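You operate a simulated robot arm through the tools that you are given. There is no shell and no other tool.

You run a simulated robot arm. Do the job below in one go: nothing can be reset, and whatever is moved stays where it is left.

## Task
Pile some things up. At the end: the silver tin from the press end of the steel bench is on the top of the wooden bench, with the blue jar (marked "BUTTONS") from there on top of it and the brown oil bottle (marked "VALVE OIL") on top of that; the green block is on the brass plate; whatever was shut is shut again. Leave all else as you found it, and nothing knocked over.

Only the result counts: the job must be done as asked and must still hold three seconds after the hand-in. Knocking over, shifting, dropping, spilling or breaking anything else fails it.

## Robot
A 6-joint arm with a two-finger gripper, fixed in place. Base frame: the origin is at the foot of the arm, x ahead of it, y to its left, z up; the work surface is at about z = 0. Lengths are in m, angles in rad, forces in N, time in s.
With the tool pointing down near the work surface it reaches from about 0.18 to 0.48 m from the base axis. Its first joint turns from -1.152 to 1.152 rad. Payload 1.76 kg.
The tool frame sits at the grasp point between the pads (the TCP): z along the fingers, y along the line on which they close. The tips reach 0.029 m beyond it. The gripper opens to 0.082 m; its body begins 0.058 m behind the TCP.
Orientation is that of the tool frame in the base frame, as [roll, pitch, yaw] about the fixed x, y, z axes, in that order (R = Rz(yaw) Ry(pitch) Rx(roll)). With the fingers straight down and closing along the base's y, the tool's x points along the base's -x, its y along +y and its z along -z.

## Interface
- The arm moves only by the tool arm_command. Its argument "motion" is a list of rows, each a list of 7 numbers: the shift along the tool's x, y, z in m, then the turn, a rotation vector about the tool's x, y, z in rad, then the gripper command, from -1 (shut) to 1 (fully open), values between in proportion. In form: [[x, y, z, wx, wy, wz, fingers], ...]. A call has 1 to 20 rows; each row shifts and turns the commanded pose from where the row before left it, along the tool's axes as they then stand. A row lasts 0.2 s, in which the tool goes at most 0.05 m and 0.15 rad; a call with a longer step from one row to the next is refused whole, and so is a gripper value outside its range. Where a pose cannot be reached the arm comes as near as it can. A force on the tool above 40 N (or 10 N above the force at the start of the call, whichever is more), or a blocked arm, ends the call early, and 0.2 s more pass. Each finger travels about 0.2035 m/s and halts on what it meets, pressing with about 29 N; the grip force reading is that of the motor and also rises with nothing between the fingers. The clock runs only during rows and for 0.2 s after the last one: add rows that do not move to give the fingers time. The reply holds the time, the measured pose of the TCP, the force on the tool along the base axes, the opening and the grip force, in the units named above and with some noise, with the torque about the TCP (base axes, N m) and any sound that the robot's microphone picked up.
- Cameras (640 x 400 px; columns grow to the right, rows downward): "scene" is fixed at [0.0566, 0.3373, 0.4144]; the picture's right is [-0.74, -0.67, 0.00], its down [-0.44, 0.49, -0.76] and it looks along [0.51, -0.56, -0.65] (base axes); focal length 214 px, centre (320, 200). "wrist" rides on the gripper at [0.079, 0.004, -0.09] in the tool frame; the picture's right is [-0.05, 1.00, 0.00], its down [-0.71, -0.04, -0.71] and it looks along [-0.71, -0.04, 0.71] (tool axes); focal length 256 px, centre (320, 200). There is no depth. A picture from a camera that has moved, and an enlarged one, comes with that camera's place and axes in the base frame and with its lens.
- snapshot(camera): a new picture of that camera. The clock stands still meanwhile.
- inspect(camera, box): a new picture of the part [left, top, right, bottom] of that camera's present view, enlarged. The clock stands still meanwhile.
- hand_in(): hands the job in; it is judged then, once.

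Nothing tells you positions but the pictures and the camera data. Unless the task says otherwise, let go and move clear before handing in.

The tools are called after "Emit:" as a command line: name --pt "numbers of a row" for each row, then --argument value for the rest, lists and objects as JSON in quotes. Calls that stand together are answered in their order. arm_command: Moves the arm, as the interface text tells. Its arguments: {"type":"object","properties":{"motion":{"type":"array","items":{"type":"array","items":{"type":"number"}}}},"required":["motion"]} The other tools are called the same way: snapshot (camera) takes a picture; inspect (camera, box) takes an enlarged picture of a part of a camera's view; hand_in () hands the job in.

At the start:

```text
time: 0.0
eef_pos: [0.3417, 0.0262, 0.2487]
tool_rot: [-3.14, 0.002, 3.141]
contact_force: [0.0, -0.3, -0.8]
ft_torque: [-0.03, -0.01, 0.01]
width: 0.0821
finger_force: 0.0
```

scene: 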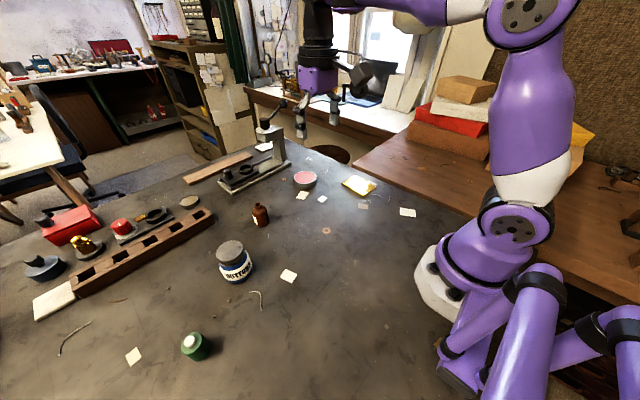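
wrist: 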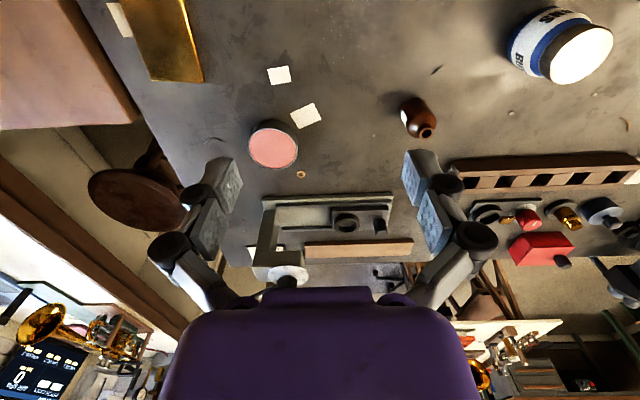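

I see a steel bench with a press, a blue BUTTONS jar, a brown bottle, a green object, a pink/silver tin and a brass plate, with a wooden bench to the arm's right. I'll look closer before moving anything.

Emit:
inspect --camera "scene" --box '[160, 100, 420, 262]'

Emit:
inspect --camera "scene" --box '[0, 180, 320, 380]'

Emit:
inspect --camera "scene" --box '[340, 60, 640, 248]'

Emit:
inspect --camera "wrist" --box '[80, 0, 640, 350]'

```text
2.46 times, centred on (290, 181) of scene
camera zoom: at [0.0566, 0.3373, 0.4144], right [-0.74, -0.67, 0.0], down [-0.44, 0.49, -0.76], along [0.51, -0.56, -0.65], focal length 528 px, centre (394, 247)
```

zoom: 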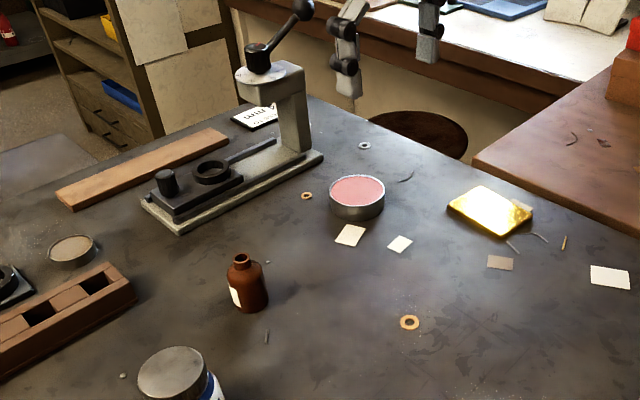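

```text
2.00 times, centred on (160, 280) of scene
camera zoom: at [0.0566, 0.3373, 0.4144], right [-0.74, -0.67, 0.0], down [-0.44, 0.49, -0.76], along [0.51, -0.56, -0.65], focal length 429 px, centre (640, 40)
```

zoom: 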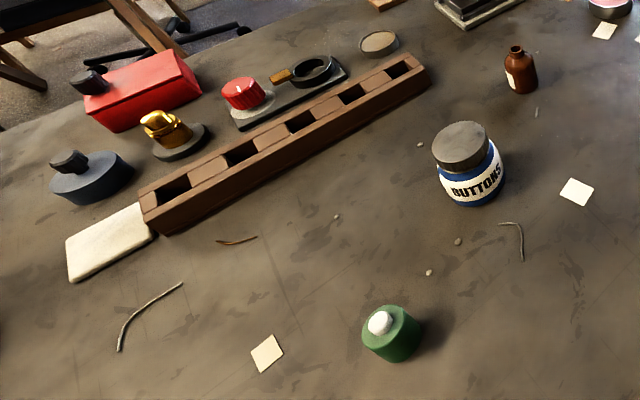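

```text
2.13 times, centred on (490, 154) of scene
camera zoom: at [0.0566, 0.3373, 0.4144], right [-0.74, -0.67, 0.0], down [-0.44, 0.49, -0.76], along [0.51, -0.56, -0.65], focal length 456 px, centre (-42, 298)
```

zoom: 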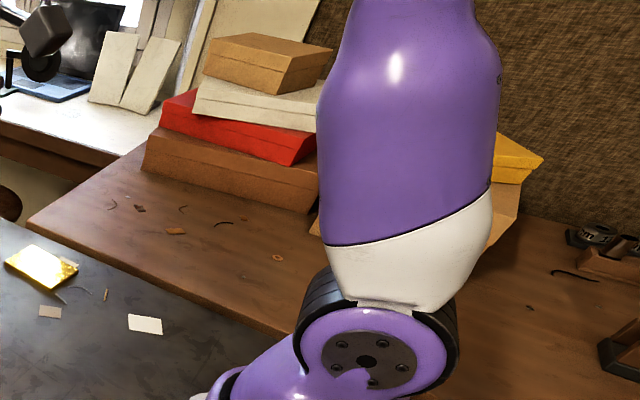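

```text
1.14 times, centred on (360, 175) of wrist
camera zoom: at [0.2618, 0.0294, 0.3379], right [0.05, 1.0, 0.0], down [0.71, -0.04, 0.71], along [0.71, -0.04, -0.71], focal length 293 px, centre (274, 229)
```

zoom: 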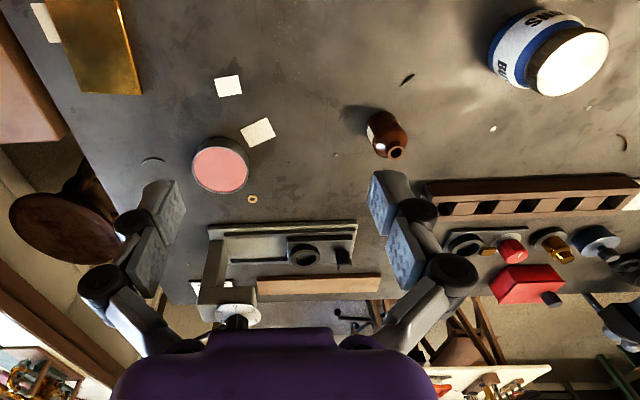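

The scene and wrist views place the jar near (0.35, 0.28), the bottle near (0.43, 0.15), the pink-faced tin near (0.47, -0.05) and the brass plate near (0.33, -0.155). The green object needs a closer look, and I also want to know what is "shut".

Emit:
inspect --camera "scene" --box '[155, 310, 235, 360]'

Emit:
inspect --camera "scene" --box '[280, 160, 424, 250]'

Emit:
inspect --camera "scene" --box '[192, 190, 288, 290]'

Emit:
inspect --camera "scene" --box '[200, 110, 328, 190]'

Emit:
inspect --camera "scene" --box '[10, 180, 226, 320]'

Emit:
inspect --camera "wrist" --box '[180, 100, 340, 200]'

```text
8.00 times, centred on (195, 335) of scene
camera zoom: at [0.0566, 0.3373, 0.4144], right [-0.74, -0.67, 0.0], down [-0.44, 0.49, -0.76], along [0.51, -0.56, -0.65], focal length 1716 px, centre (1320, -880)
```

zoom: 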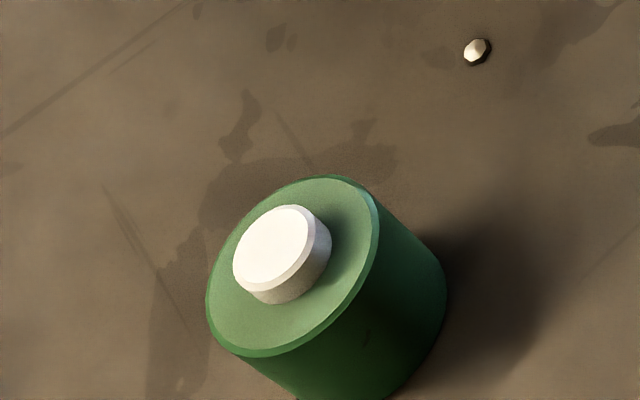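

```text
4.44 times, centred on (352, 205) of scene
camera zoom: at [0.0566, 0.3373, 0.4144], right [-0.74, -0.67, 0.0], down [-0.44, 0.49, -0.76], along [0.51, -0.56, -0.65], focal length 953 px, centre (178, 178)
```

zoom: 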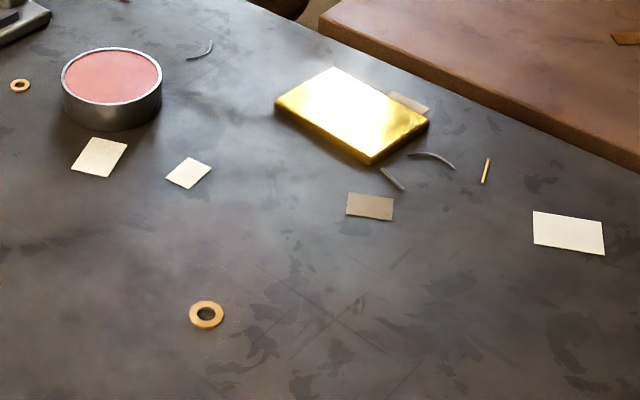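

```text
4.00 times, centred on (240, 240) of scene
camera zoom: at [0.0566, 0.3373, 0.4144], right [-0.74, -0.67, 0.0], down [-0.44, 0.49, -0.76], along [0.51, -0.56, -0.65], focal length 858 px, centre (640, 40)
```

zoom: 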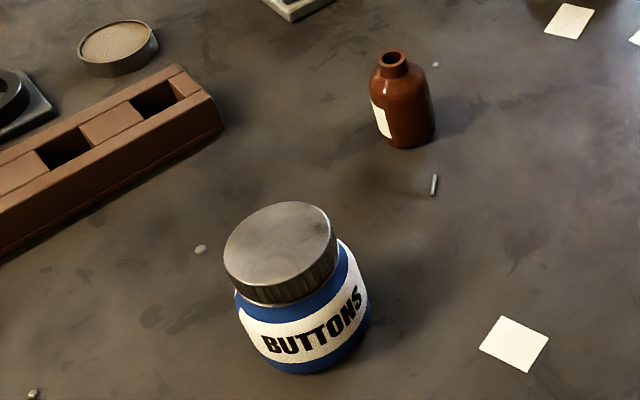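

```text
5.00 times, centred on (264, 150) of scene
camera zoom: at [0.0566, 0.3373, 0.4144], right [-0.74, -0.67, 0.0], down [-0.44, 0.49, -0.76], along [0.51, -0.56, -0.65], focal length 1072 px, centre (600, 450)
```

zoom: 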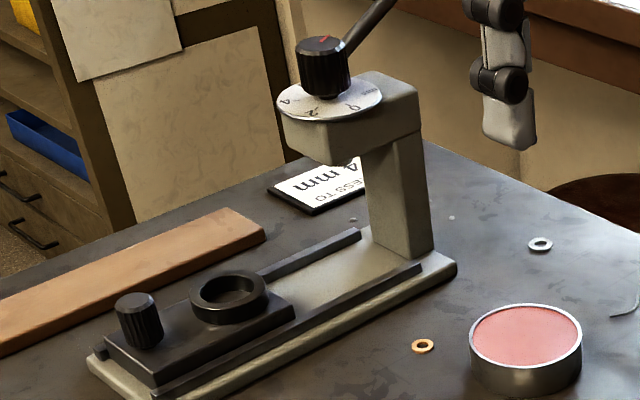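

```text
2.86 times, centred on (118, 250) of scene
camera zoom: at [0.0566, 0.3373, 0.4144], right [-0.74, -0.67, 0.0], down [-0.44, 0.49, -0.76], along [0.51, -0.56, -0.65], focal length 613 px, centre (897, 57)
```

zoom: 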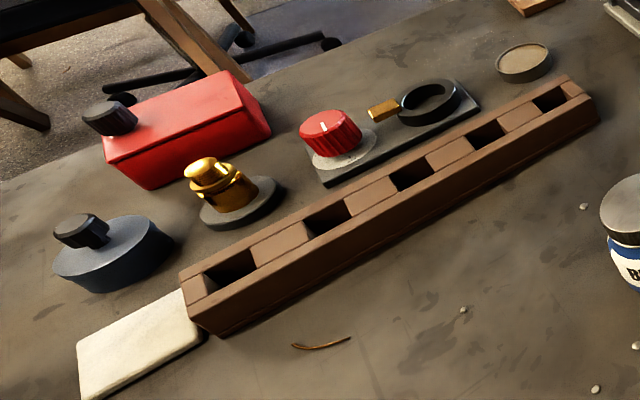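

```text
4.00 times, centred on (260, 150) of wrist
camera zoom: at [0.2618, 0.0294, 0.3379], right [0.05, 1.0, 0.0], down [0.71, -0.04, 0.71], along [0.71, -0.04, -0.71], focal length 1024 px, centre (560, 400)
```

zoom: 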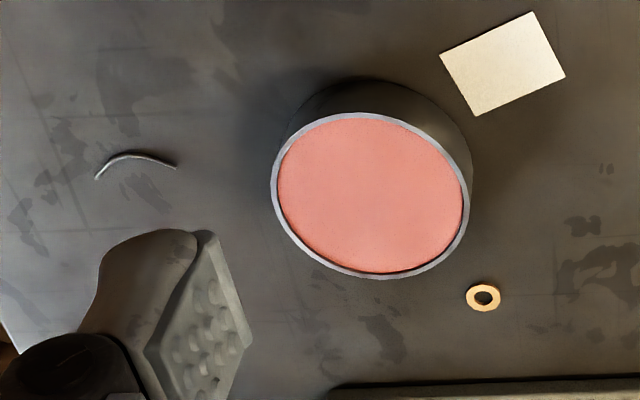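

There are two tins: the silver one with pink contents beside the press, and a brown-faced one by the rack that I'll leave alone. Before touching anything, I'll look at the right side and the wooden bench with the wrist camera.

Emit:
arm_command --pt "0.015 -0.0365 -0.0125 0 0 0 1" --pt "0.015 -0.0365 -0.0125 0 0 0 1" --pt "0.015 -0.0365 -0.0125 0 0 0 1" --pt "0.015 -0.0365 -0.0125 0 0 0 1" --pt "0 0 0 0 0 0.15 1" --pt "0 0 0 0 0 0.15 1" --pt "0 0 0 0 0 0.15 1" --pt "0 0 0 0 0 0.15 1" --pt "0 0 0 0 0 0.15 1" --pt "0 0 0 0 0 0.15 1"

Emit:
snapshot --camera "wrist"

Emit:
snapshot --camera "scene"

```text
time: 2.2
eef_pos: [0.2808, -0.1201, 0.2999]
tool_rot: [3.141, 0.0, 2.239]
contact_force: [0.8, 0.3, -0.4]
ft_torque: [-0.01, 0.03, -0.01]
width: 0.0819
finger_force: 0.1
```

```text
taken
camera wrist: at [0.2354, -0.0558, 0.3883], right [0.82, 0.58, 0.0], down [0.41, -0.58, 0.71], along [0.41, -0.58, -0.71], focal length 256 px, centre (320, 200)
```

wrist: 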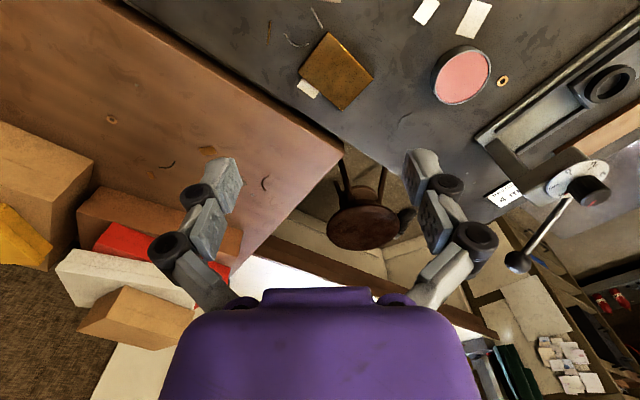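

```text
taken
```

scene: 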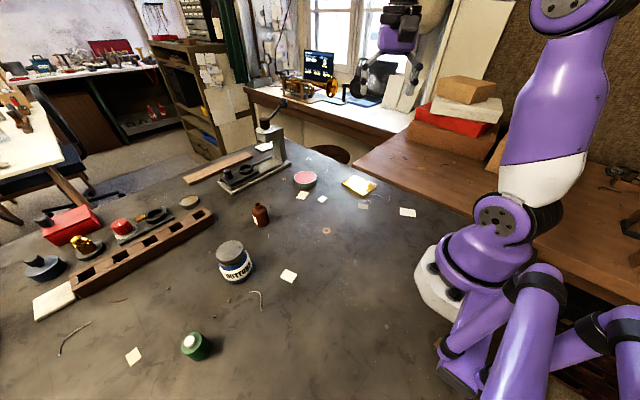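

The wooden bench runs along the right edge of the steel bench. I'll zoom in on it to get its height and check what is clear.

Emit:
inspect --camera "scene" --box '[330, 140, 426, 200]'

Emit:
inspect --camera "wrist" --box '[190, 0, 510, 200]'

Emit:
inspect --camera "wrist" --box '[290, 100, 418, 180]'

Emit:
inspect --camera "wrist" --box '[0, 0, 320, 200]'

```text
6.67 times, centred on (378, 170) of scene
camera zoom: at [0.0566, 0.3373, 0.4144], right [-0.74, -0.67, 0.0], down [-0.44, 0.49, -0.76], along [0.51, -0.56, -0.65], focal length 1430 px, centre (-67, 400)
```

zoom: 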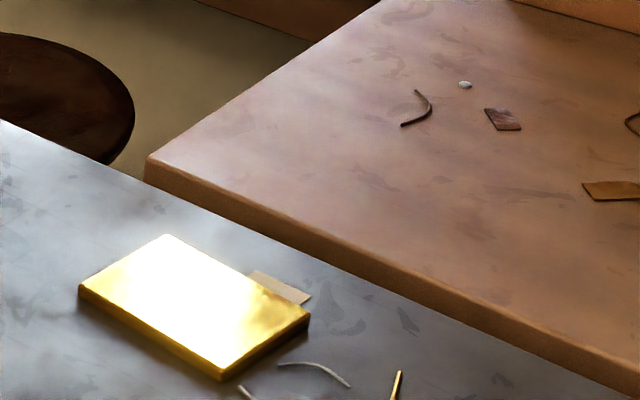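

```text
2.00 times, centred on (350, 100) of wrist
camera zoom: at [0.2354, -0.0558, 0.3883], right [0.82, 0.58, 0.0], down [0.41, -0.58, 0.71], along [0.41, -0.58, -0.71], focal length 512 px, centre (260, 400)
```

zoom: 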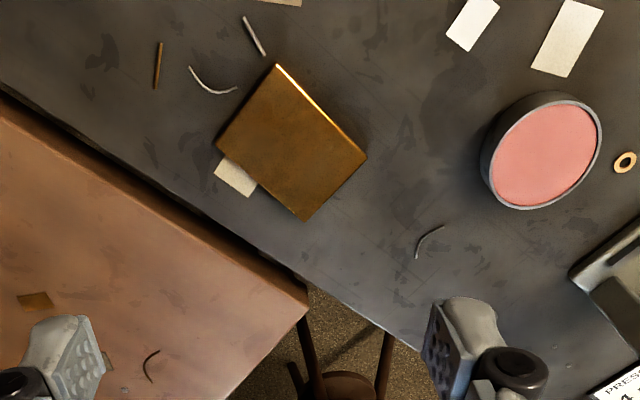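

```text
5.00 times, centred on (354, 140) of wrist
camera zoom: at [0.2354, -0.0558, 0.3883], right [0.82, 0.58, 0.0], down [0.41, -0.58, 0.71], along [0.41, -0.58, -0.71], focal length 1280 px, centre (150, 500)
```

zoom: 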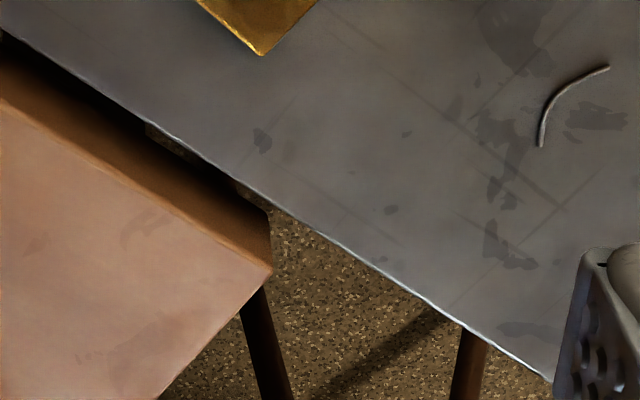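

```text
2.00 times, centred on (160, 100) of wrist
camera zoom: at [0.2354, -0.0558, 0.3883], right [0.82, 0.58, 0.0], down [0.41, -0.58, 0.71], along [0.41, -0.58, -0.71], focal length 512 px, centre (640, 400)
```

zoom: 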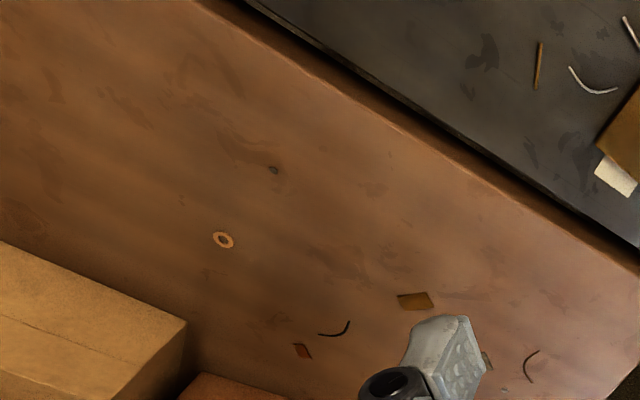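

The wooden bench top is roughly level with the steel one, with its edge at y ≈ -0.257, and the area around (0.29, -0.32) is clear. Next I'll look at the left side to study the green object, the jar and anything that might be shut.

Emit:
arm_command --pt "0 0 0 0 0 -0.15 1" --pt "0 0 0 0 0 -0.15 1" --pt "0 0 0 0 0 -0.15 1" --pt "0 0 0 0 0 -0.15 1" --pt "0 0 0 0 0 -0.15 1" --pt "0 0 0 0 0 -0.15 1" --pt "0.01 0.045 0 0 0 0 1" --pt "0.01 0.045 0 0 0 0 1" --pt "0.01 0.045 0 0 0 0 1" --pt "0 0.045 0 0 0 0 1" --pt "0 0.045 0 0 0 0 1" --pt "0 0.045 0 0 0 0 1" --pt "0 0 0 0 0 -0.15 1" --pt "0 0 0 0 0 -0.15 1" --pt "0 0 0 0 0 -0.15 1" --pt "0 0 0 0 0 -0.15 1" --pt "0 0 0 0 0 -0.15 1"

Emit:
snapshot --camera "wrist"

Emit:
snapshot --camera "scene"

```text
time: 5.8
eef_pos: [0.2499, 0.1488, 0.2988]
tool_rot: [-3.141, 0.0, -2.391]
contact_force: [0.0, 0.1, -0.2]
ft_torque: [0.0, -0.01, -0.01]
width: 0.0818
finger_force: 0.2
```

```text
taken
camera wrist: at [0.1902, 0.098, 0.3884], right [-0.64, 0.77, 0.0], down [0.54, 0.45, 0.71], along [0.54, 0.45, -0.71], focal length 256 px, centre (320, 200)
```

wrist: 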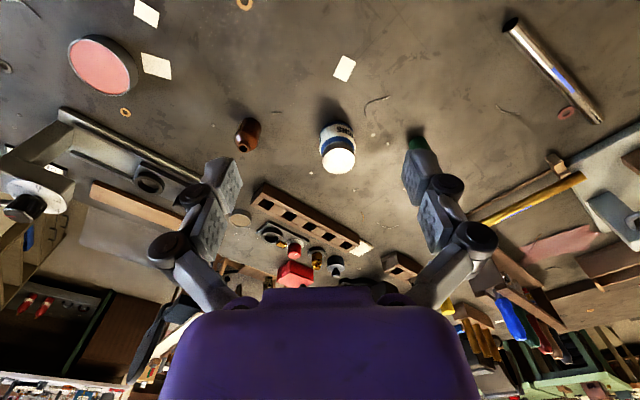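

```text
taken
```

scene: 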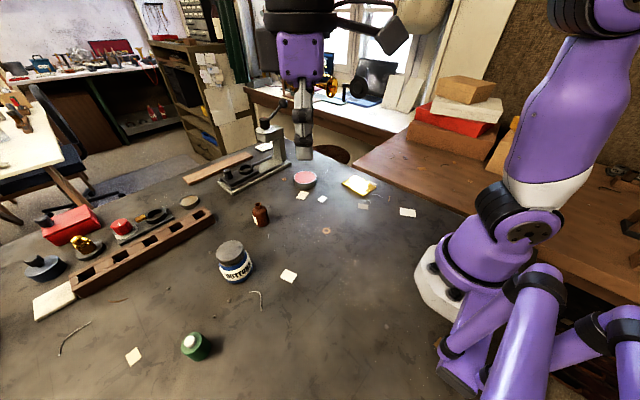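

There is more on the far left than the scene camera shows: a tube lying on the bench and other tools. I'll inspect that region.

Emit:
inspect --camera "wrist" --box '[440, 0, 640, 125]'

Emit:
inspect --camera "wrist" --box '[440, 125, 640, 250]'

Emit:
inspect --camera "wrist" --box '[210, 80, 450, 230]'

Emit:
inspect --camera "wrist" --box '[220, 170, 460, 320]'

```text
3.20 times, centred on (540, 62) of wrist
camera zoom: at [0.1902, 0.098, 0.3884], right [-0.64, 0.77, 0.0], down [0.54, 0.45, 0.71], along [0.54, 0.45, -0.71], focal length 819 px, centre (-384, 640)
```

zoom: 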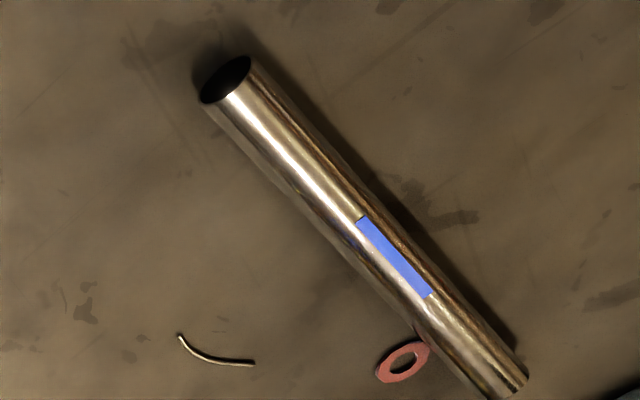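

```text
3.20 times, centred on (540, 188) of wrist
camera zoom: at [0.1902, 0.098, 0.3884], right [-0.64, 0.77, 0.0], down [0.54, 0.45, 0.71], along [0.54, 0.45, -0.71], focal length 819 px, centre (-384, 240)
```

zoom: 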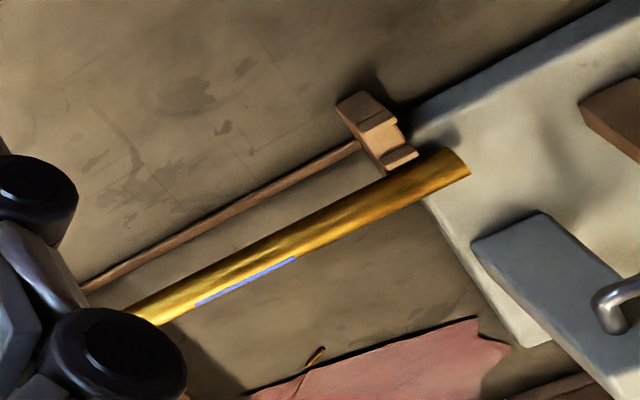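

```text
2.67 times, centred on (330, 155) of wrist
camera zoom: at [0.1902, 0.098, 0.3884], right [-0.64, 0.77, 0.0], down [0.54, 0.45, 0.71], along [0.54, 0.45, -0.71], focal length 683 px, centre (293, 320)
```

zoom: 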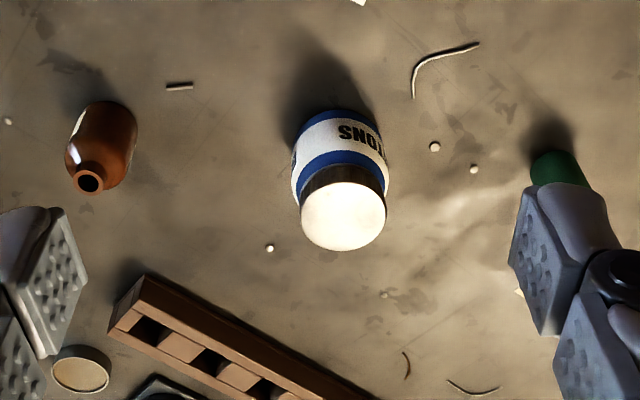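

```text
2.67 times, centred on (340, 245) of wrist
camera zoom: at [0.1902, 0.098, 0.3884], right [-0.64, 0.77, 0.0], down [0.54, 0.45, 0.71], along [0.54, 0.45, -0.71], focal length 683 px, centre (267, 80)
```

zoom: 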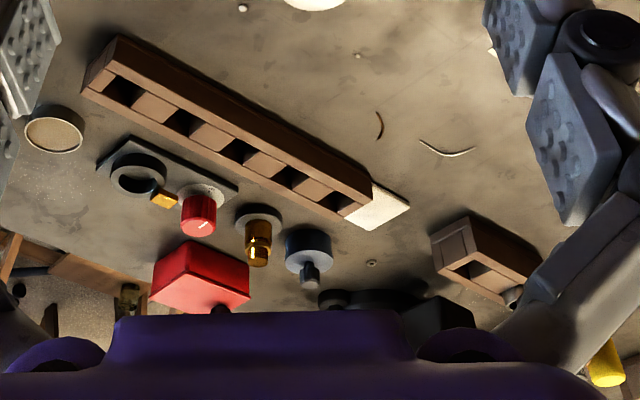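

Nothing else green in view apart from the green piece with the white top. I'll shift so the fingers stop hiding it, then look at it closely.

Emit:
arm_command --pt "0 0.035 0 0 0 0 1" --pt "0 0.035 0 0 0 0 1" --pt "0 0 0 0 0 -0.15 1" --pt "0 0 0 0 0 -0.15 1"

Emit:
snapshot --camera "wrist"

Emit:
inspect --camera "wrist" --box '[220, 60, 420, 185]'

```text
time: 6.8
eef_pos: [0.2012, 0.2003, 0.2991]
tool_rot: [3.141, -0.001, -2.091]
contact_force: [0.6, 0.3, 0.4]
ft_torque: [0.02, 0.0, -0.04]
width: 0.0818
finger_force: 0.1
```

```text
taken
camera wrist: at [0.1595, 0.1323, 0.3881], right [-0.84, 0.54, 0.0], down [0.38, 0.59, 0.71], along [0.38, 0.59, -0.71], focal length 256 px, centre (320, 200)
```

wrist: 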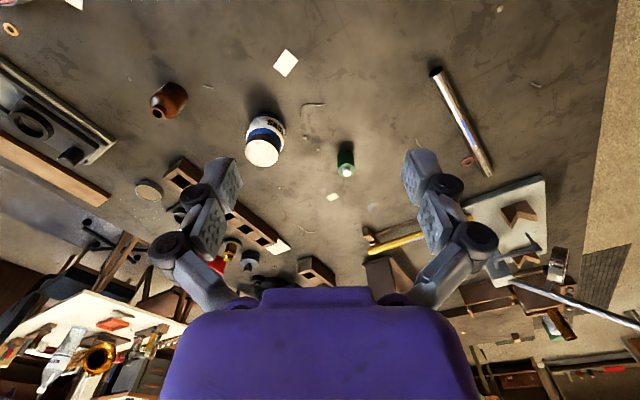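

```text
3.20 times, centred on (320, 122) of wrist
camera zoom: at [0.1595, 0.1323, 0.3881], right [-0.84, 0.54, 0.0], down [0.38, 0.59, 0.71], along [0.38, 0.59, -0.71], focal length 819 px, centre (320, 448)
```

zoom: 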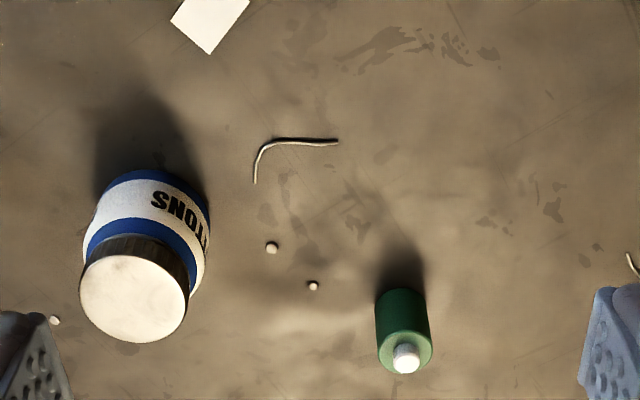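

The green piece is a short green cylinder (about 3 cm across) with a small white top. Before settling on it as the green block, I'll check the surroundings for any other candidate.

Emit:
inspect --camera "wrist" --box '[440, 170, 640, 295]'

Emit:
inspect --camera "wrist" --box '[480, 280, 640, 380]'

Emit:
inspect --camera "wrist" --box '[300, 120, 400, 182]'

Emit:
inspect --camera "wrist" --box '[120, 160, 360, 310]'

Emit:
inspect --camera "scene" --box '[560, 100, 640, 260]'

```text
3.20 times, centred on (540, 232) of wrist
camera zoom: at [0.1595, 0.1323, 0.3881], right [-0.84, 0.54, 0.0], down [0.38, 0.59, 0.71], along [0.38, 0.59, -0.71], focal length 819 px, centre (-384, 96)
```

zoom: 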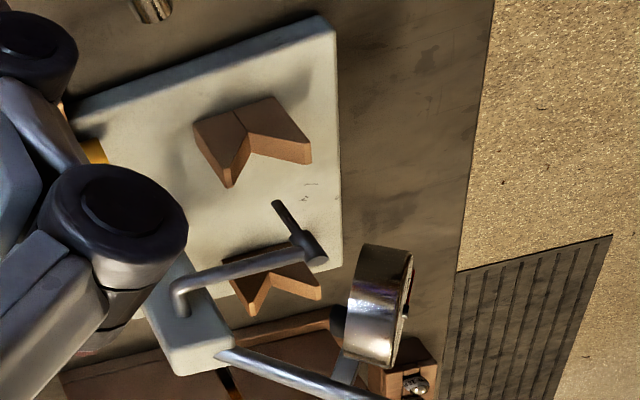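

```text
4.00 times, centred on (560, 330) of wrist
camera zoom: at [0.1595, 0.1323, 0.3881], right [-0.84, 0.54, 0.0], down [0.38, 0.59, 0.71], along [0.38, 0.59, -0.71], focal length 1024 px, centre (-640, -320)
```

zoom: 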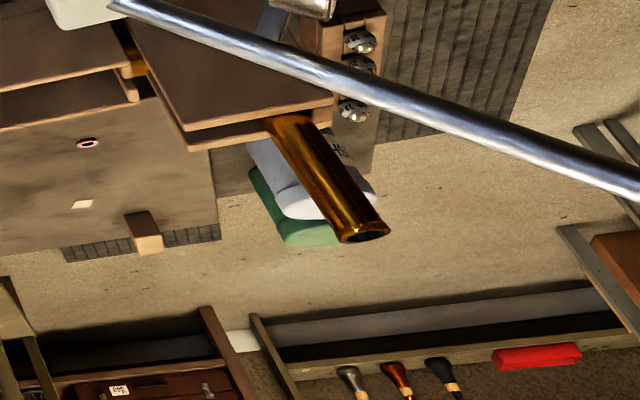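

```text
6.40 times, centred on (350, 151) of wrist
camera zoom: at [0.1595, 0.1323, 0.3881], right [-0.84, 0.54, 0.0], down [0.38, 0.59, 0.71], along [0.38, 0.59, -0.71], focal length 1638 px, centre (128, 514)
```

zoom: 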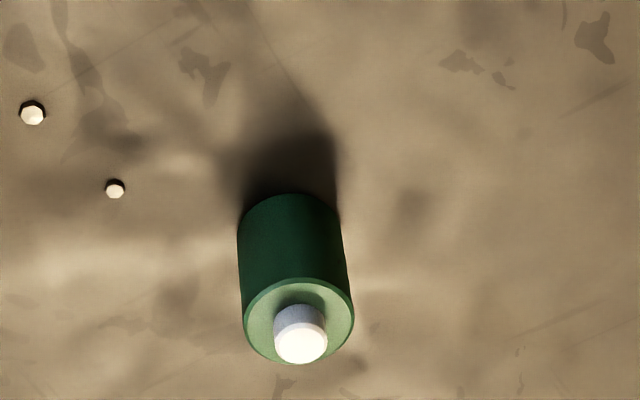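

```text
2.67 times, centred on (240, 235) of wrist
camera zoom: at [0.1595, 0.1323, 0.3881], right [-0.84, 0.54, 0.0], down [0.38, 0.59, 0.71], along [0.38, 0.59, -0.71], focal length 683 px, centre (533, 107)
```

zoom: 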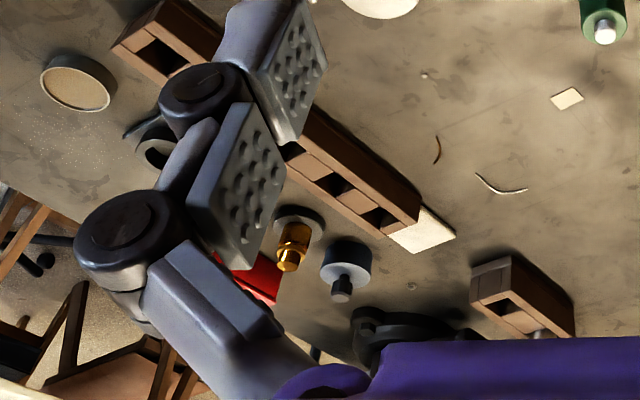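

```text
2.50 times, centred on (600, 180) of scene
camera zoom: at [0.0566, 0.3373, 0.4144], right [-0.74, -0.67, 0.0], down [-0.44, 0.49, -0.76], along [0.51, -0.56, -0.65], focal length 536 px, centre (-380, 250)
```

zoom: 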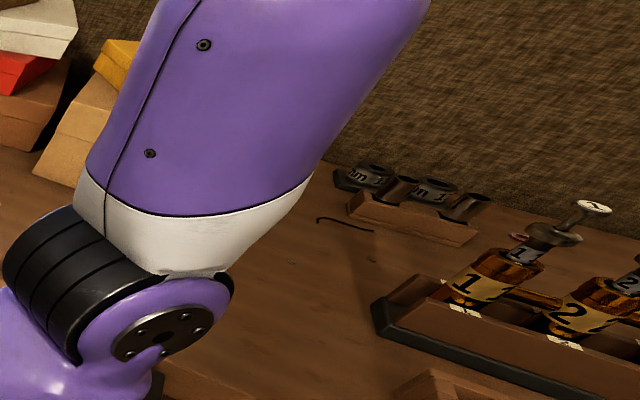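

I'm taking the green cylinder as the green block and the jar's lid as the shut thing, so I'll grip the jar by its body and never by the lid. I start with the silver tin at about (0.469, -0.050), hovering over it and checking the alignment.

Emit:
arm_command --pt "0 0 0 0 0 0.15 1" --pt "0 0 0 0 0 0.15 1" --pt "0 0 0 0 0 0.15 1" --pt "0 0 0 0 0 0.15 1" --pt "0 0 0 0 0 0.15 1" --pt "0 0 0 0 0 0.15 1" --pt "0 0 0 0 0 0.15 1" --pt "-0.03 -0.0278 0.0165 0 0 0 1" --pt "-0.03 -0.0278 0.0165 0 0 0 1" --pt "-0.03 -0.0278 0.0165 0 0 0 1" --pt "-0.03 -0.0278 0.0165 0 0 0 1" --pt "-0.03 -0.0278 0.0165 0 0 0 1" --pt "-0.03 -0.0278 0.0165 0 0 0 1" --pt "-0.03 -0.0278 0.0165 0 0 0 1" --pt "-0.03 -0.0278 0.0165 0 0 0 1" --pt "-0.028 -0.0278 0.0165 0 0 0 1" --pt "0 0 0 0 0 0 1"

Emit:
snapshot --camera "wrist"

Emit:
snapshot --camera "scene"

```text
time: 10.4
eef_pos: [0.4593, -0.0521, 0.1484]
tool_rot: [3.141, 0.0, 3.141]
contact_force: [0.3, -0.3, -0.7]
ft_torque: [-0.03, 0.01, 0.0]
width: 0.0819
finger_force: 0.1
out of reach, approached as far as the arm can: row 16
```

```text
taken
camera wrist: at [0.3806, -0.0488, 0.2371], right [0.05, 1.0, 0.0], down [0.71, -0.04, 0.71], along [0.71, -0.04, -0.71], focal length 256 px, centre (320, 200)
```

wrist: 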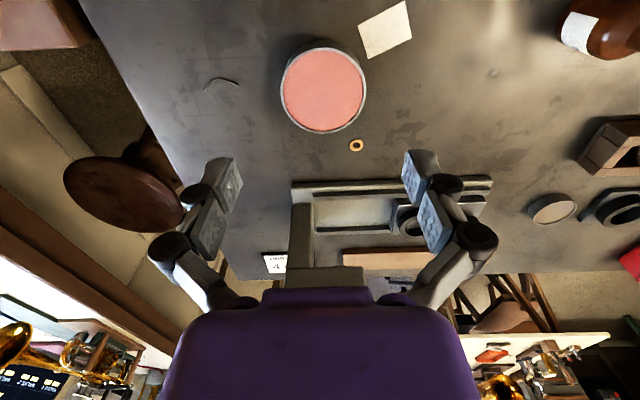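

```text
taken
```

scene: 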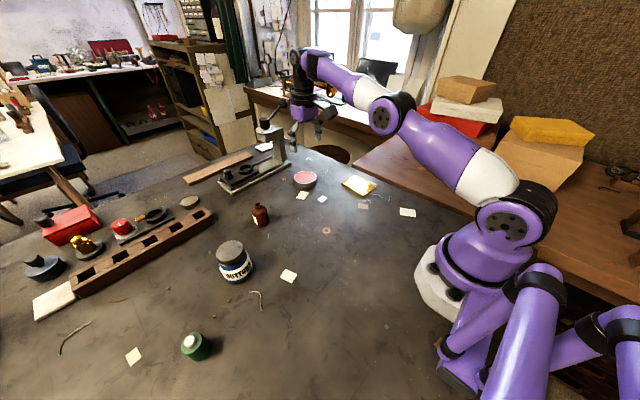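

At this height the arm runs out of reach slightly short of the tin (measured x = 0.459 against the tin at about 0.466). Reach grows lower down, so I'll descend partway and then re-measure.

Emit:
arm_command --pt "0 0 0.025 0 0 0 1" --pt "0 0 0.025 0 0 0 1" --pt "0 0 0.025 0 0 0 1" --pt "0 0 0 0 0 0 1" --pt "0 0 0 0 0 0 1"

Emit:
snapshot --camera "wrist"

```text
time: 11.6
eef_pos: [0.4582, -0.0528, 0.0736]
tool_rot: [-3.141, 0.001, 3.14]
contact_force: [0.5, 0.1, 0.3]
ft_torque: [0.01, 0.01, 0.02]
width: 0.0821
finger_force: 0.1
```

```text
taken
camera wrist: at [0.3798, -0.0485, 0.1616], right [0.05, 1.0, 0.0], down [0.71, -0.04, 0.71], along [0.71, -0.04, -0.71], focal length 256 px, centre (320, 200)
```

wrist: 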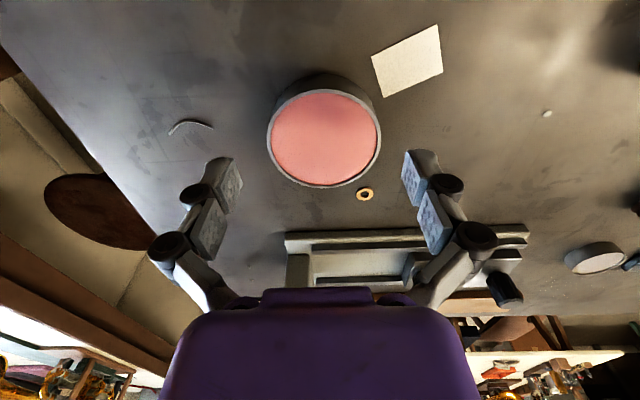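

The tin centres at (0.465, -0.051) with a diameter of about 0.070, and the TCP is about 6 mm short. I'll shift, descend with the tips just above the bench, and close.

Emit:
arm_command --pt "-0.0068 0.0015 0 0 0 0 1" --pt "0 0 0.01 0 0 0 1" --pt "0 0 0.01 0 0 0 1" --pt "0 0 0.01 0 0 0 1" --pt "0 0 0.01 0 0 0 1" --pt "0 0 0 0 0 0 1" --pt "0 0 0 0 0 0 1"

Emit:
snapshot --camera "wrist"

Emit:
inspect --camera "scene" --box '[250, 100, 378, 200]'

```text
time: 13.2
eef_pos: [0.4674, -0.0495, 0.0337]
tool_rot: [-3.141, 0.0, 3.14]
contact_force: [-0.8, -0.3, 0.6]
ft_torque: [0.0, -0.03, 0.0]
width: 0.0817
finger_force: 0.1
```

```text
taken
camera wrist: at [0.3886, -0.0461, 0.1222], right [0.05, 1.0, 0.0], down [0.71, -0.04, 0.71], along [0.71, -0.04, -0.71], focal length 256 px, centre (320, 200)
```

wrist: 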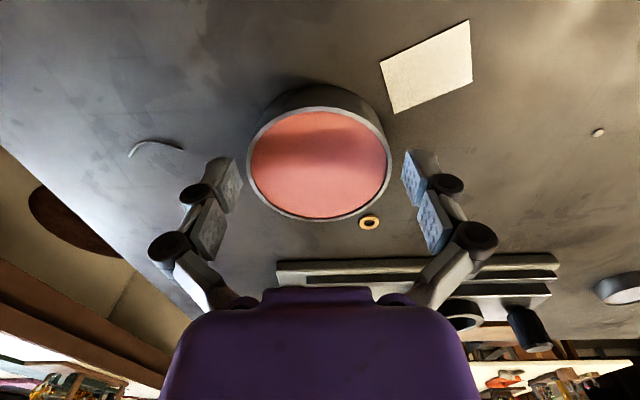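

```text
4.00 times, centred on (314, 150) of scene
camera zoom: at [0.0566, 0.3373, 0.4144], right [-0.74, -0.67, 0.0], down [-0.44, 0.49, -0.76], along [0.51, -0.56, -0.65], focal length 858 px, centre (344, 400)
```

zoom: 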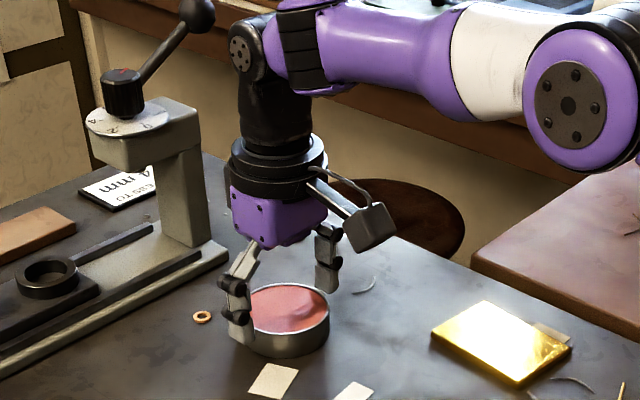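

The fingers straddle the tin symmetrically, with the tin's true centre at about (0.4696, -0.051). I'll close the gripper now.

Emit:
arm_command --pt "-0.002 -0.001 0 0 0 0 1" --pt "0 0 0 0 0 0 0.8" --pt "0 0 0 0 0 0 0.5" --pt "0 0 0 0 0 0 -1" --pt "0 0 0 0 0 0 -1" --pt "0 0 0 0 0 0 -1"

Emit:
snapshot --camera "wrist"

```text
time: 14.6
eef_pos: [0.4694, -0.0511, 0.0338]
tool_rot: [-3.141, 0.002, 3.14]
contact_force: [-1.6, 5.4, 11.7]
ft_torque: [0.02, 0.1, -0.02]
width: 0.0711
finger_force: 28.7
```

```text
taken
camera wrist: at [0.3907, -0.0474, 0.1224], right [0.05, 1.0, 0.0], down [0.71, -0.04, 0.71], along [0.71, -0.04, -0.71], focal length 256 px, centre (320, 200)
```

wrist: 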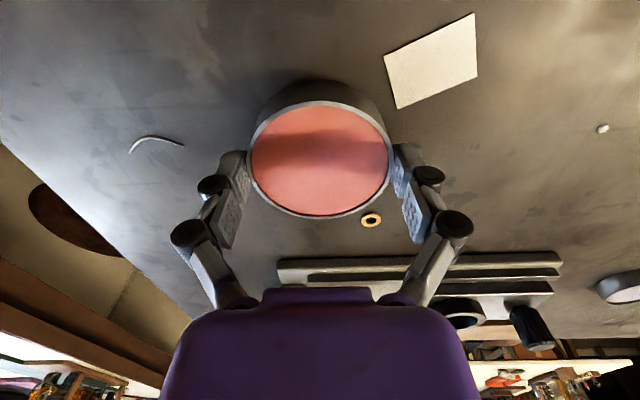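

The grip reads 0.071 m at 28.7 N, so the tin is held. I'll lift slowly and check.

Emit:
arm_command --pt "0 0 -0.005 0 0 0 -1" --pt "0 0 -0.01 0 0 0 -1" --pt "0 0 -0.015 0 0 0 -1" --pt "0 0 -0.02 0 0 0 -1" --pt "0 0 -0.02 0 0 0 -1" --pt "0 0 0 0 0 0 -1"

Emit:
snapshot --camera "wrist"

Emit:
inspect --camera "scene" --box '[250, 80, 410, 200]'

```text
time: 16.0
eef_pos: [0.4681, -0.0508, 0.1041]
tool_rot: [-3.141, 0.001, 3.14]
contact_force: [0.3, -0.1, -3.2]
ft_torque: [-0.01, -0.01, 0.02]
width: 0.0706
finger_force: 29.2
```

```text
taken
camera wrist: at [0.3896, -0.048, 0.192], right [0.05, 1.0, 0.0], down [0.71, -0.04, 0.71], along [0.71, -0.04, -0.71], focal length 256 px, centre (320, 200)
```

wrist: 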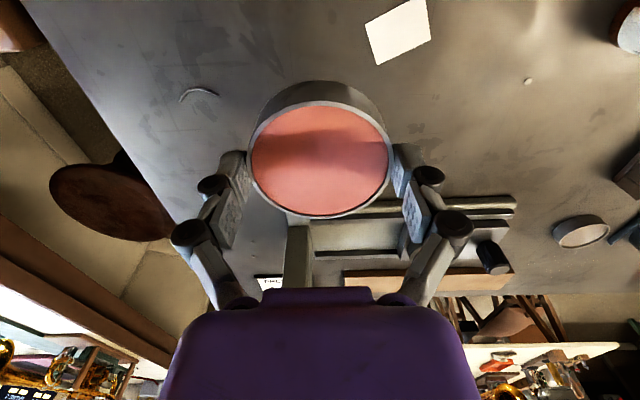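

```text
3.33 times, centred on (330, 140) of scene
camera zoom: at [0.0566, 0.3373, 0.4144], right [-0.74, -0.67, 0.0], down [-0.44, 0.49, -0.76], along [0.51, -0.56, -0.65], focal length 715 px, centre (287, 400)
```

zoom: 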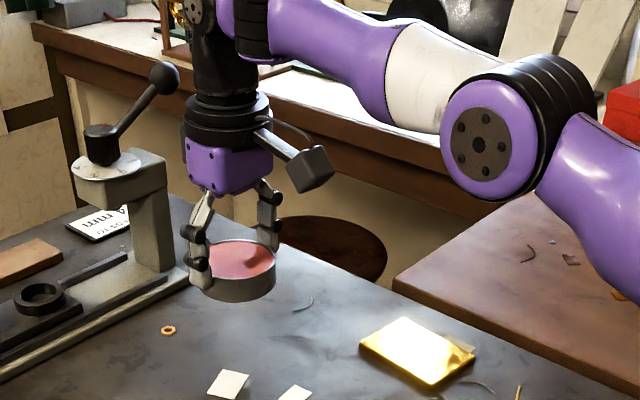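

The tin is held level and weighs about 3 N. I'll carry it over to the wooden bench above (0.29, -0.32).

Emit:
arm_command --pt "0.0178 -0.0269 0 0 0 0 -1" --pt "0.0178 -0.0269 0 0 0 0 -1" --pt "0.0178 -0.0269 0 0 0 0 -1" --pt "0.0178 -0.0269 0 0 0 0 -1" --pt "0.0178 -0.0269 0 0 0 0 -1" --pt "0.0178 -0.0269 0 0 0 0 -1" --pt "0.0178 -0.0269 0 0 0 0 -1" --pt "0.0178 -0.0269 0 0 0 0 -1" --pt "0.0178 -0.0269 0 0 0 0 -1" --pt "0.0178 -0.0269 0 0 0 0 -1" --pt "0 0 0 0 0 0 -1"

Emit:
snapshot --camera "wrist"

Emit:
snapshot --camera "scene"

```text
time: 18.4
eef_pos: [0.2891, -0.3204, 0.1026]
tool_rot: [3.141, 0.001, -3.14]
contact_force: [0.3, 0.3, -3.2]
ft_torque: [0.0, 0.0, 0.01]
width: 0.0707
finger_force: 29.3
```

```text
taken
camera wrist: at [0.2109, -0.3171, 0.1901], right [0.05, 1.0, 0.0], down [0.71, -0.04, 0.71], along [0.71, -0.04, -0.71], focal length 256 px, centre (320, 200)
```

wrist: 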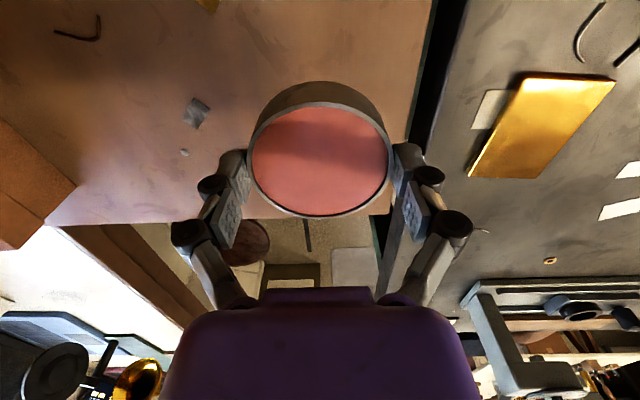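

```text
taken
```

scene: 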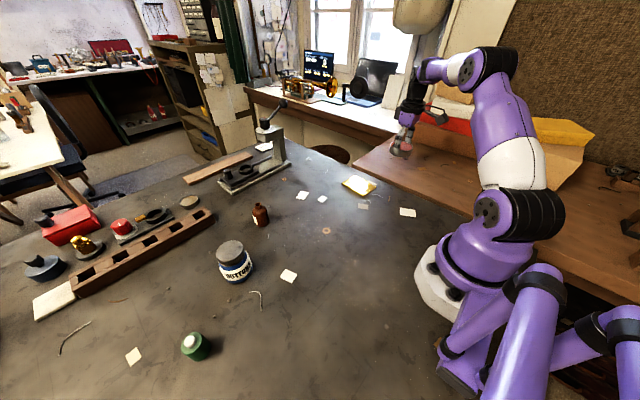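

Clear wood lies under the tin. I'll lower quickly to a couple of centimetres, then creep down while feeling for contact.

Emit:
arm_command --pt "0 0 0.015 0 0 0 -1" --pt "0 0 0.015 0 0 0 -1" --pt "0 0 0.01 0 0 0 -1" --pt "0 0 0.008 0 0 0 -1" --pt "0 0 0 0 0 0 -1"

Emit:
snapshot --camera "wrist"

Emit:
inspect --camera "scene" --box '[350, 90, 478, 170]'

```text
time: 19.6
eef_pos: [0.2908, -0.3222, 0.055]
tool_rot: [3.14, 0.0, 3.141]
contact_force: [-0.6, 0.2, -3.4]
ft_torque: [0.03, -0.02, 0.01]
width: 0.0711
finger_force: 29.1
```

```text
taken
camera wrist: at [0.2128, -0.3175, 0.1428], right [0.05, 1.0, 0.0], down [0.71, -0.04, 0.71], along [0.71, -0.04, -0.71], focal length 256 px, centre (320, 200)
```

wrist: 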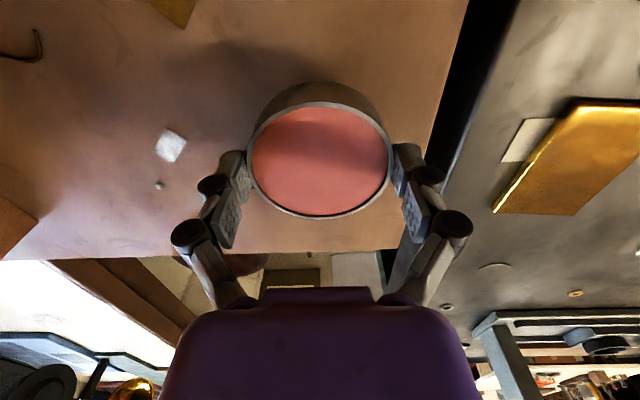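

```text
5.00 times, centred on (414, 130) of scene
camera zoom: at [0.0566, 0.3373, 0.4144], right [-0.74, -0.67, 0.0], down [-0.44, 0.49, -0.76], along [0.51, -0.56, -0.65], focal length 1072 px, centre (-150, 550)
```

zoom: 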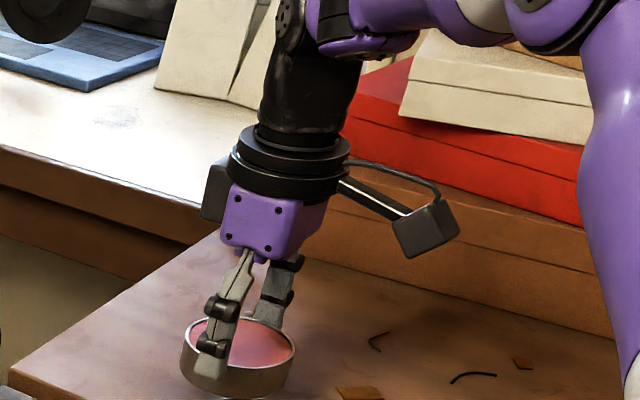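

Emit:
arm_command --pt "0 0 0.004 0 0 0 -1" --pt "0 0 0.004 0 0 0 -1" --pt "0 0 0.002 0 0 0 -1" --pt "0 0 0.002 0 0 0 -1" --pt "0 0 0 0 0 0 -1"

```text
time: 20.8
eef_pos: [0.2918, -0.3218, 0.0433]
tool_rot: [-3.141, 0.0, -3.14]
contact_force: [0.3, 0.1, -3.5]
ft_torque: [0.02, -0.01, 0.02]
width: 0.0707
finger_force: 29.1
```

No contact yet at TCP z = 0.043. I'll keep creeping down.

Emit:
arm_command --pt "0 0 0.002 0 0 0 -1" --pt "0 0 0.002 0 0 0 -1" --pt "0 0 0.002 0 0 0 -1" --pt "0 0 0.002 0 0 0 -1" --pt "0 0 0 0 0 0 -1"

```text
time: 22.0
eef_pos: [0.2915, -0.3214, 0.0358]
tool_rot: [-3.141, 0.0, 3.141]
contact_force: [-0.2, 0.7, -4.1]
ft_torque: [0.02, 0.0, -0.01]
width: 0.0707
finger_force: 28.9
```

Emit:
arm_command --pt "0 0 0.0015 0 0 0 -1" --pt "0 0 0.0015 0 0 0 -1" --pt "0 0 0.0015 0 0 0 -1" --pt "0 0 0 0 0 0 -1"

Emit:
inspect --camera "scene" --box '[350, 110, 446, 170]'

```text
time: 23.0
eef_pos: [0.2913, -0.3214, 0.0309]
tool_rot: [-3.139, 0.002, 3.141]
contact_force: [-1.6, 2.0, 15.2]
ft_torque: [0.07, 0.06, 0.2]
width: 0.071
finger_force: 29.2
```

```text
6.67 times, centred on (398, 140) of scene
camera zoom: at [0.0566, 0.3373, 0.4144], right [-0.74, -0.67, 0.0], down [-0.44, 0.49, -0.76], along [0.51, -0.56, -0.65], focal length 1430 px, centre (-200, 600)
```

zoom: 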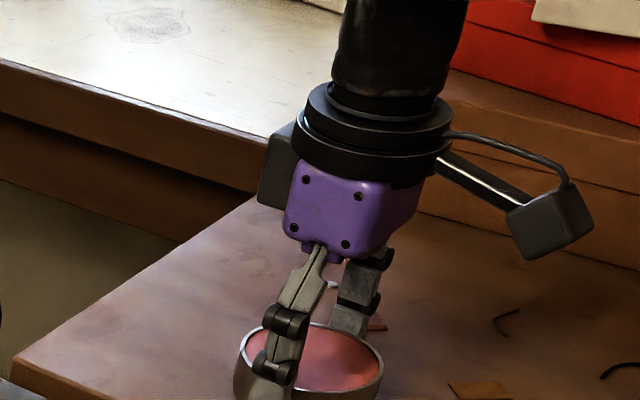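

The tin is now resting on the wood, with 15 N upward on the tool. I'll ease off a millimetre, open, and rise straight up.

Emit:
arm_command --pt "0 0 -0.001 0 0 0 -1" --pt "0 0 0 0 0 0 0.5" --pt "0 0 0 0 0 0 0.8" --pt "0 0 0 0 0 0 1" --pt "0 0 0 0 0 0 1" --pt "0 0 0 0 0 0 1"

Emit:
snapshot --camera "wrist"

```text
time: 24.4
eef_pos: [0.2919, -0.3208, 0.0319]
tool_rot: [-3.14, 0.0, -3.141]
contact_force: [-0.1, -0.7, -0.4]
ft_torque: [-0.01, -0.01, 0.02]
width: 0.0822
finger_force: 0.0
```

```text
taken
camera wrist: at [0.2124, -0.3175, 0.1204], right [0.05, 1.0, 0.0], down [0.71, -0.04, 0.71], along [0.71, -0.04, -0.71], focal length 256 px, centre (320, 200)
```

wrist: 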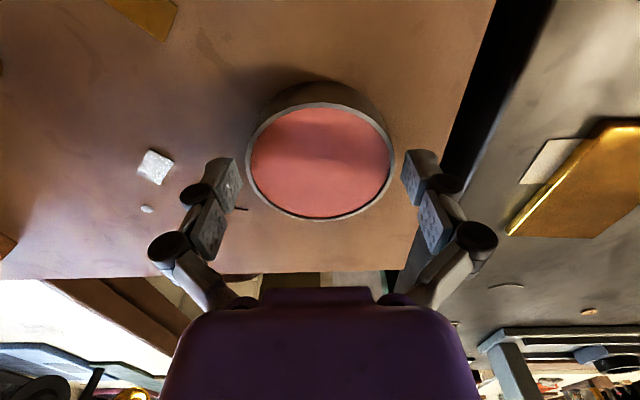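

The tin stands at about (0.2915, -0.322) with its rim near z = 0.022. Three views put the jar at (0.352, 0.270) with its lid top at z ≈ 0.071, so I'll rise and move over it.

Emit:
arm_command --pt "0 0 -0.02 0 0 0 1" --pt "0 0 -0.035 0 0 0 1" --pt "0 0 -0.035 0 0 0 1" --pt "0 0 -0.04 0 0 0 1" --pt "-0.0043 0.0422 0 0 0 0 1" --pt "-0.0043 0.0422 0 0 0 0 1" --pt "-0.0043 0.0422 0 0 0 0 1" --pt "-0.0043 0.0422 0 0 0 0 1" --pt "-0.0043 0.0422 0 0 0 0 1" --pt "-0.0043 0.0422 0 0 0 0 1" --pt "-0.0043 0.0422 0 0 0 0 1" --pt "-0.0043 0.0422 0 0 0 0 1" --pt "-0.0043 0.0422 0 0 0 0 1" --pt "-0.0043 0.0422 0 0 0 0 1" --pt "-0.0043 0.0422 0 0 0 0 1" --pt "-0.0043 0.0422 0 0 0 0 1" --pt "-0.0043 0.0422 0 0 0 0 1" --pt "-0.0043 0.0422 0 0 0 0 1" --pt "0 0 0 0 0 0 1" --pt "0 0 0 0 0 0 1"

Emit:
snapshot --camera "wrist"

Emit:
snapshot --camera "scene"

```text
time: 28.6
eef_pos: [0.35, 0.2683, 0.1612]
tool_rot: [-3.14, -0.001, -3.141]
contact_force: [0.1, 0.5, -0.4]
ft_torque: [-0.04, 0.03, 0.0]
width: 0.0822
finger_force: 0.1
```

```text
taken
camera wrist: at [0.2718, 0.2725, 0.2486], right [0.05, 1.0, 0.0], down [0.71, -0.04, 0.71], along [0.71, -0.04, -0.71], focal length 256 px, centre (320, 200)
```

wrist: 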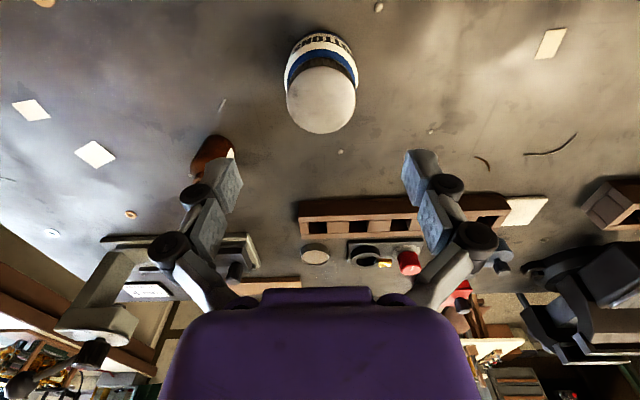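

```text
taken
```

scene: 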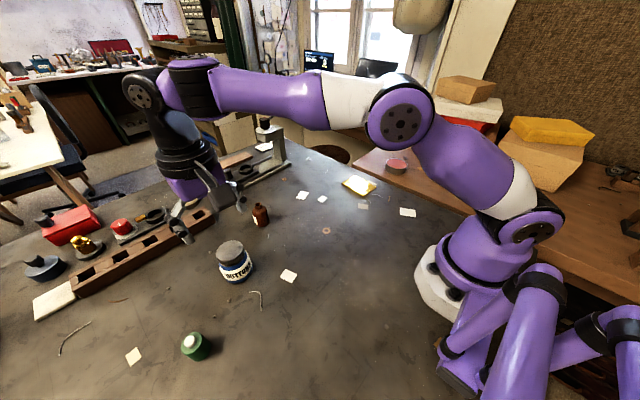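

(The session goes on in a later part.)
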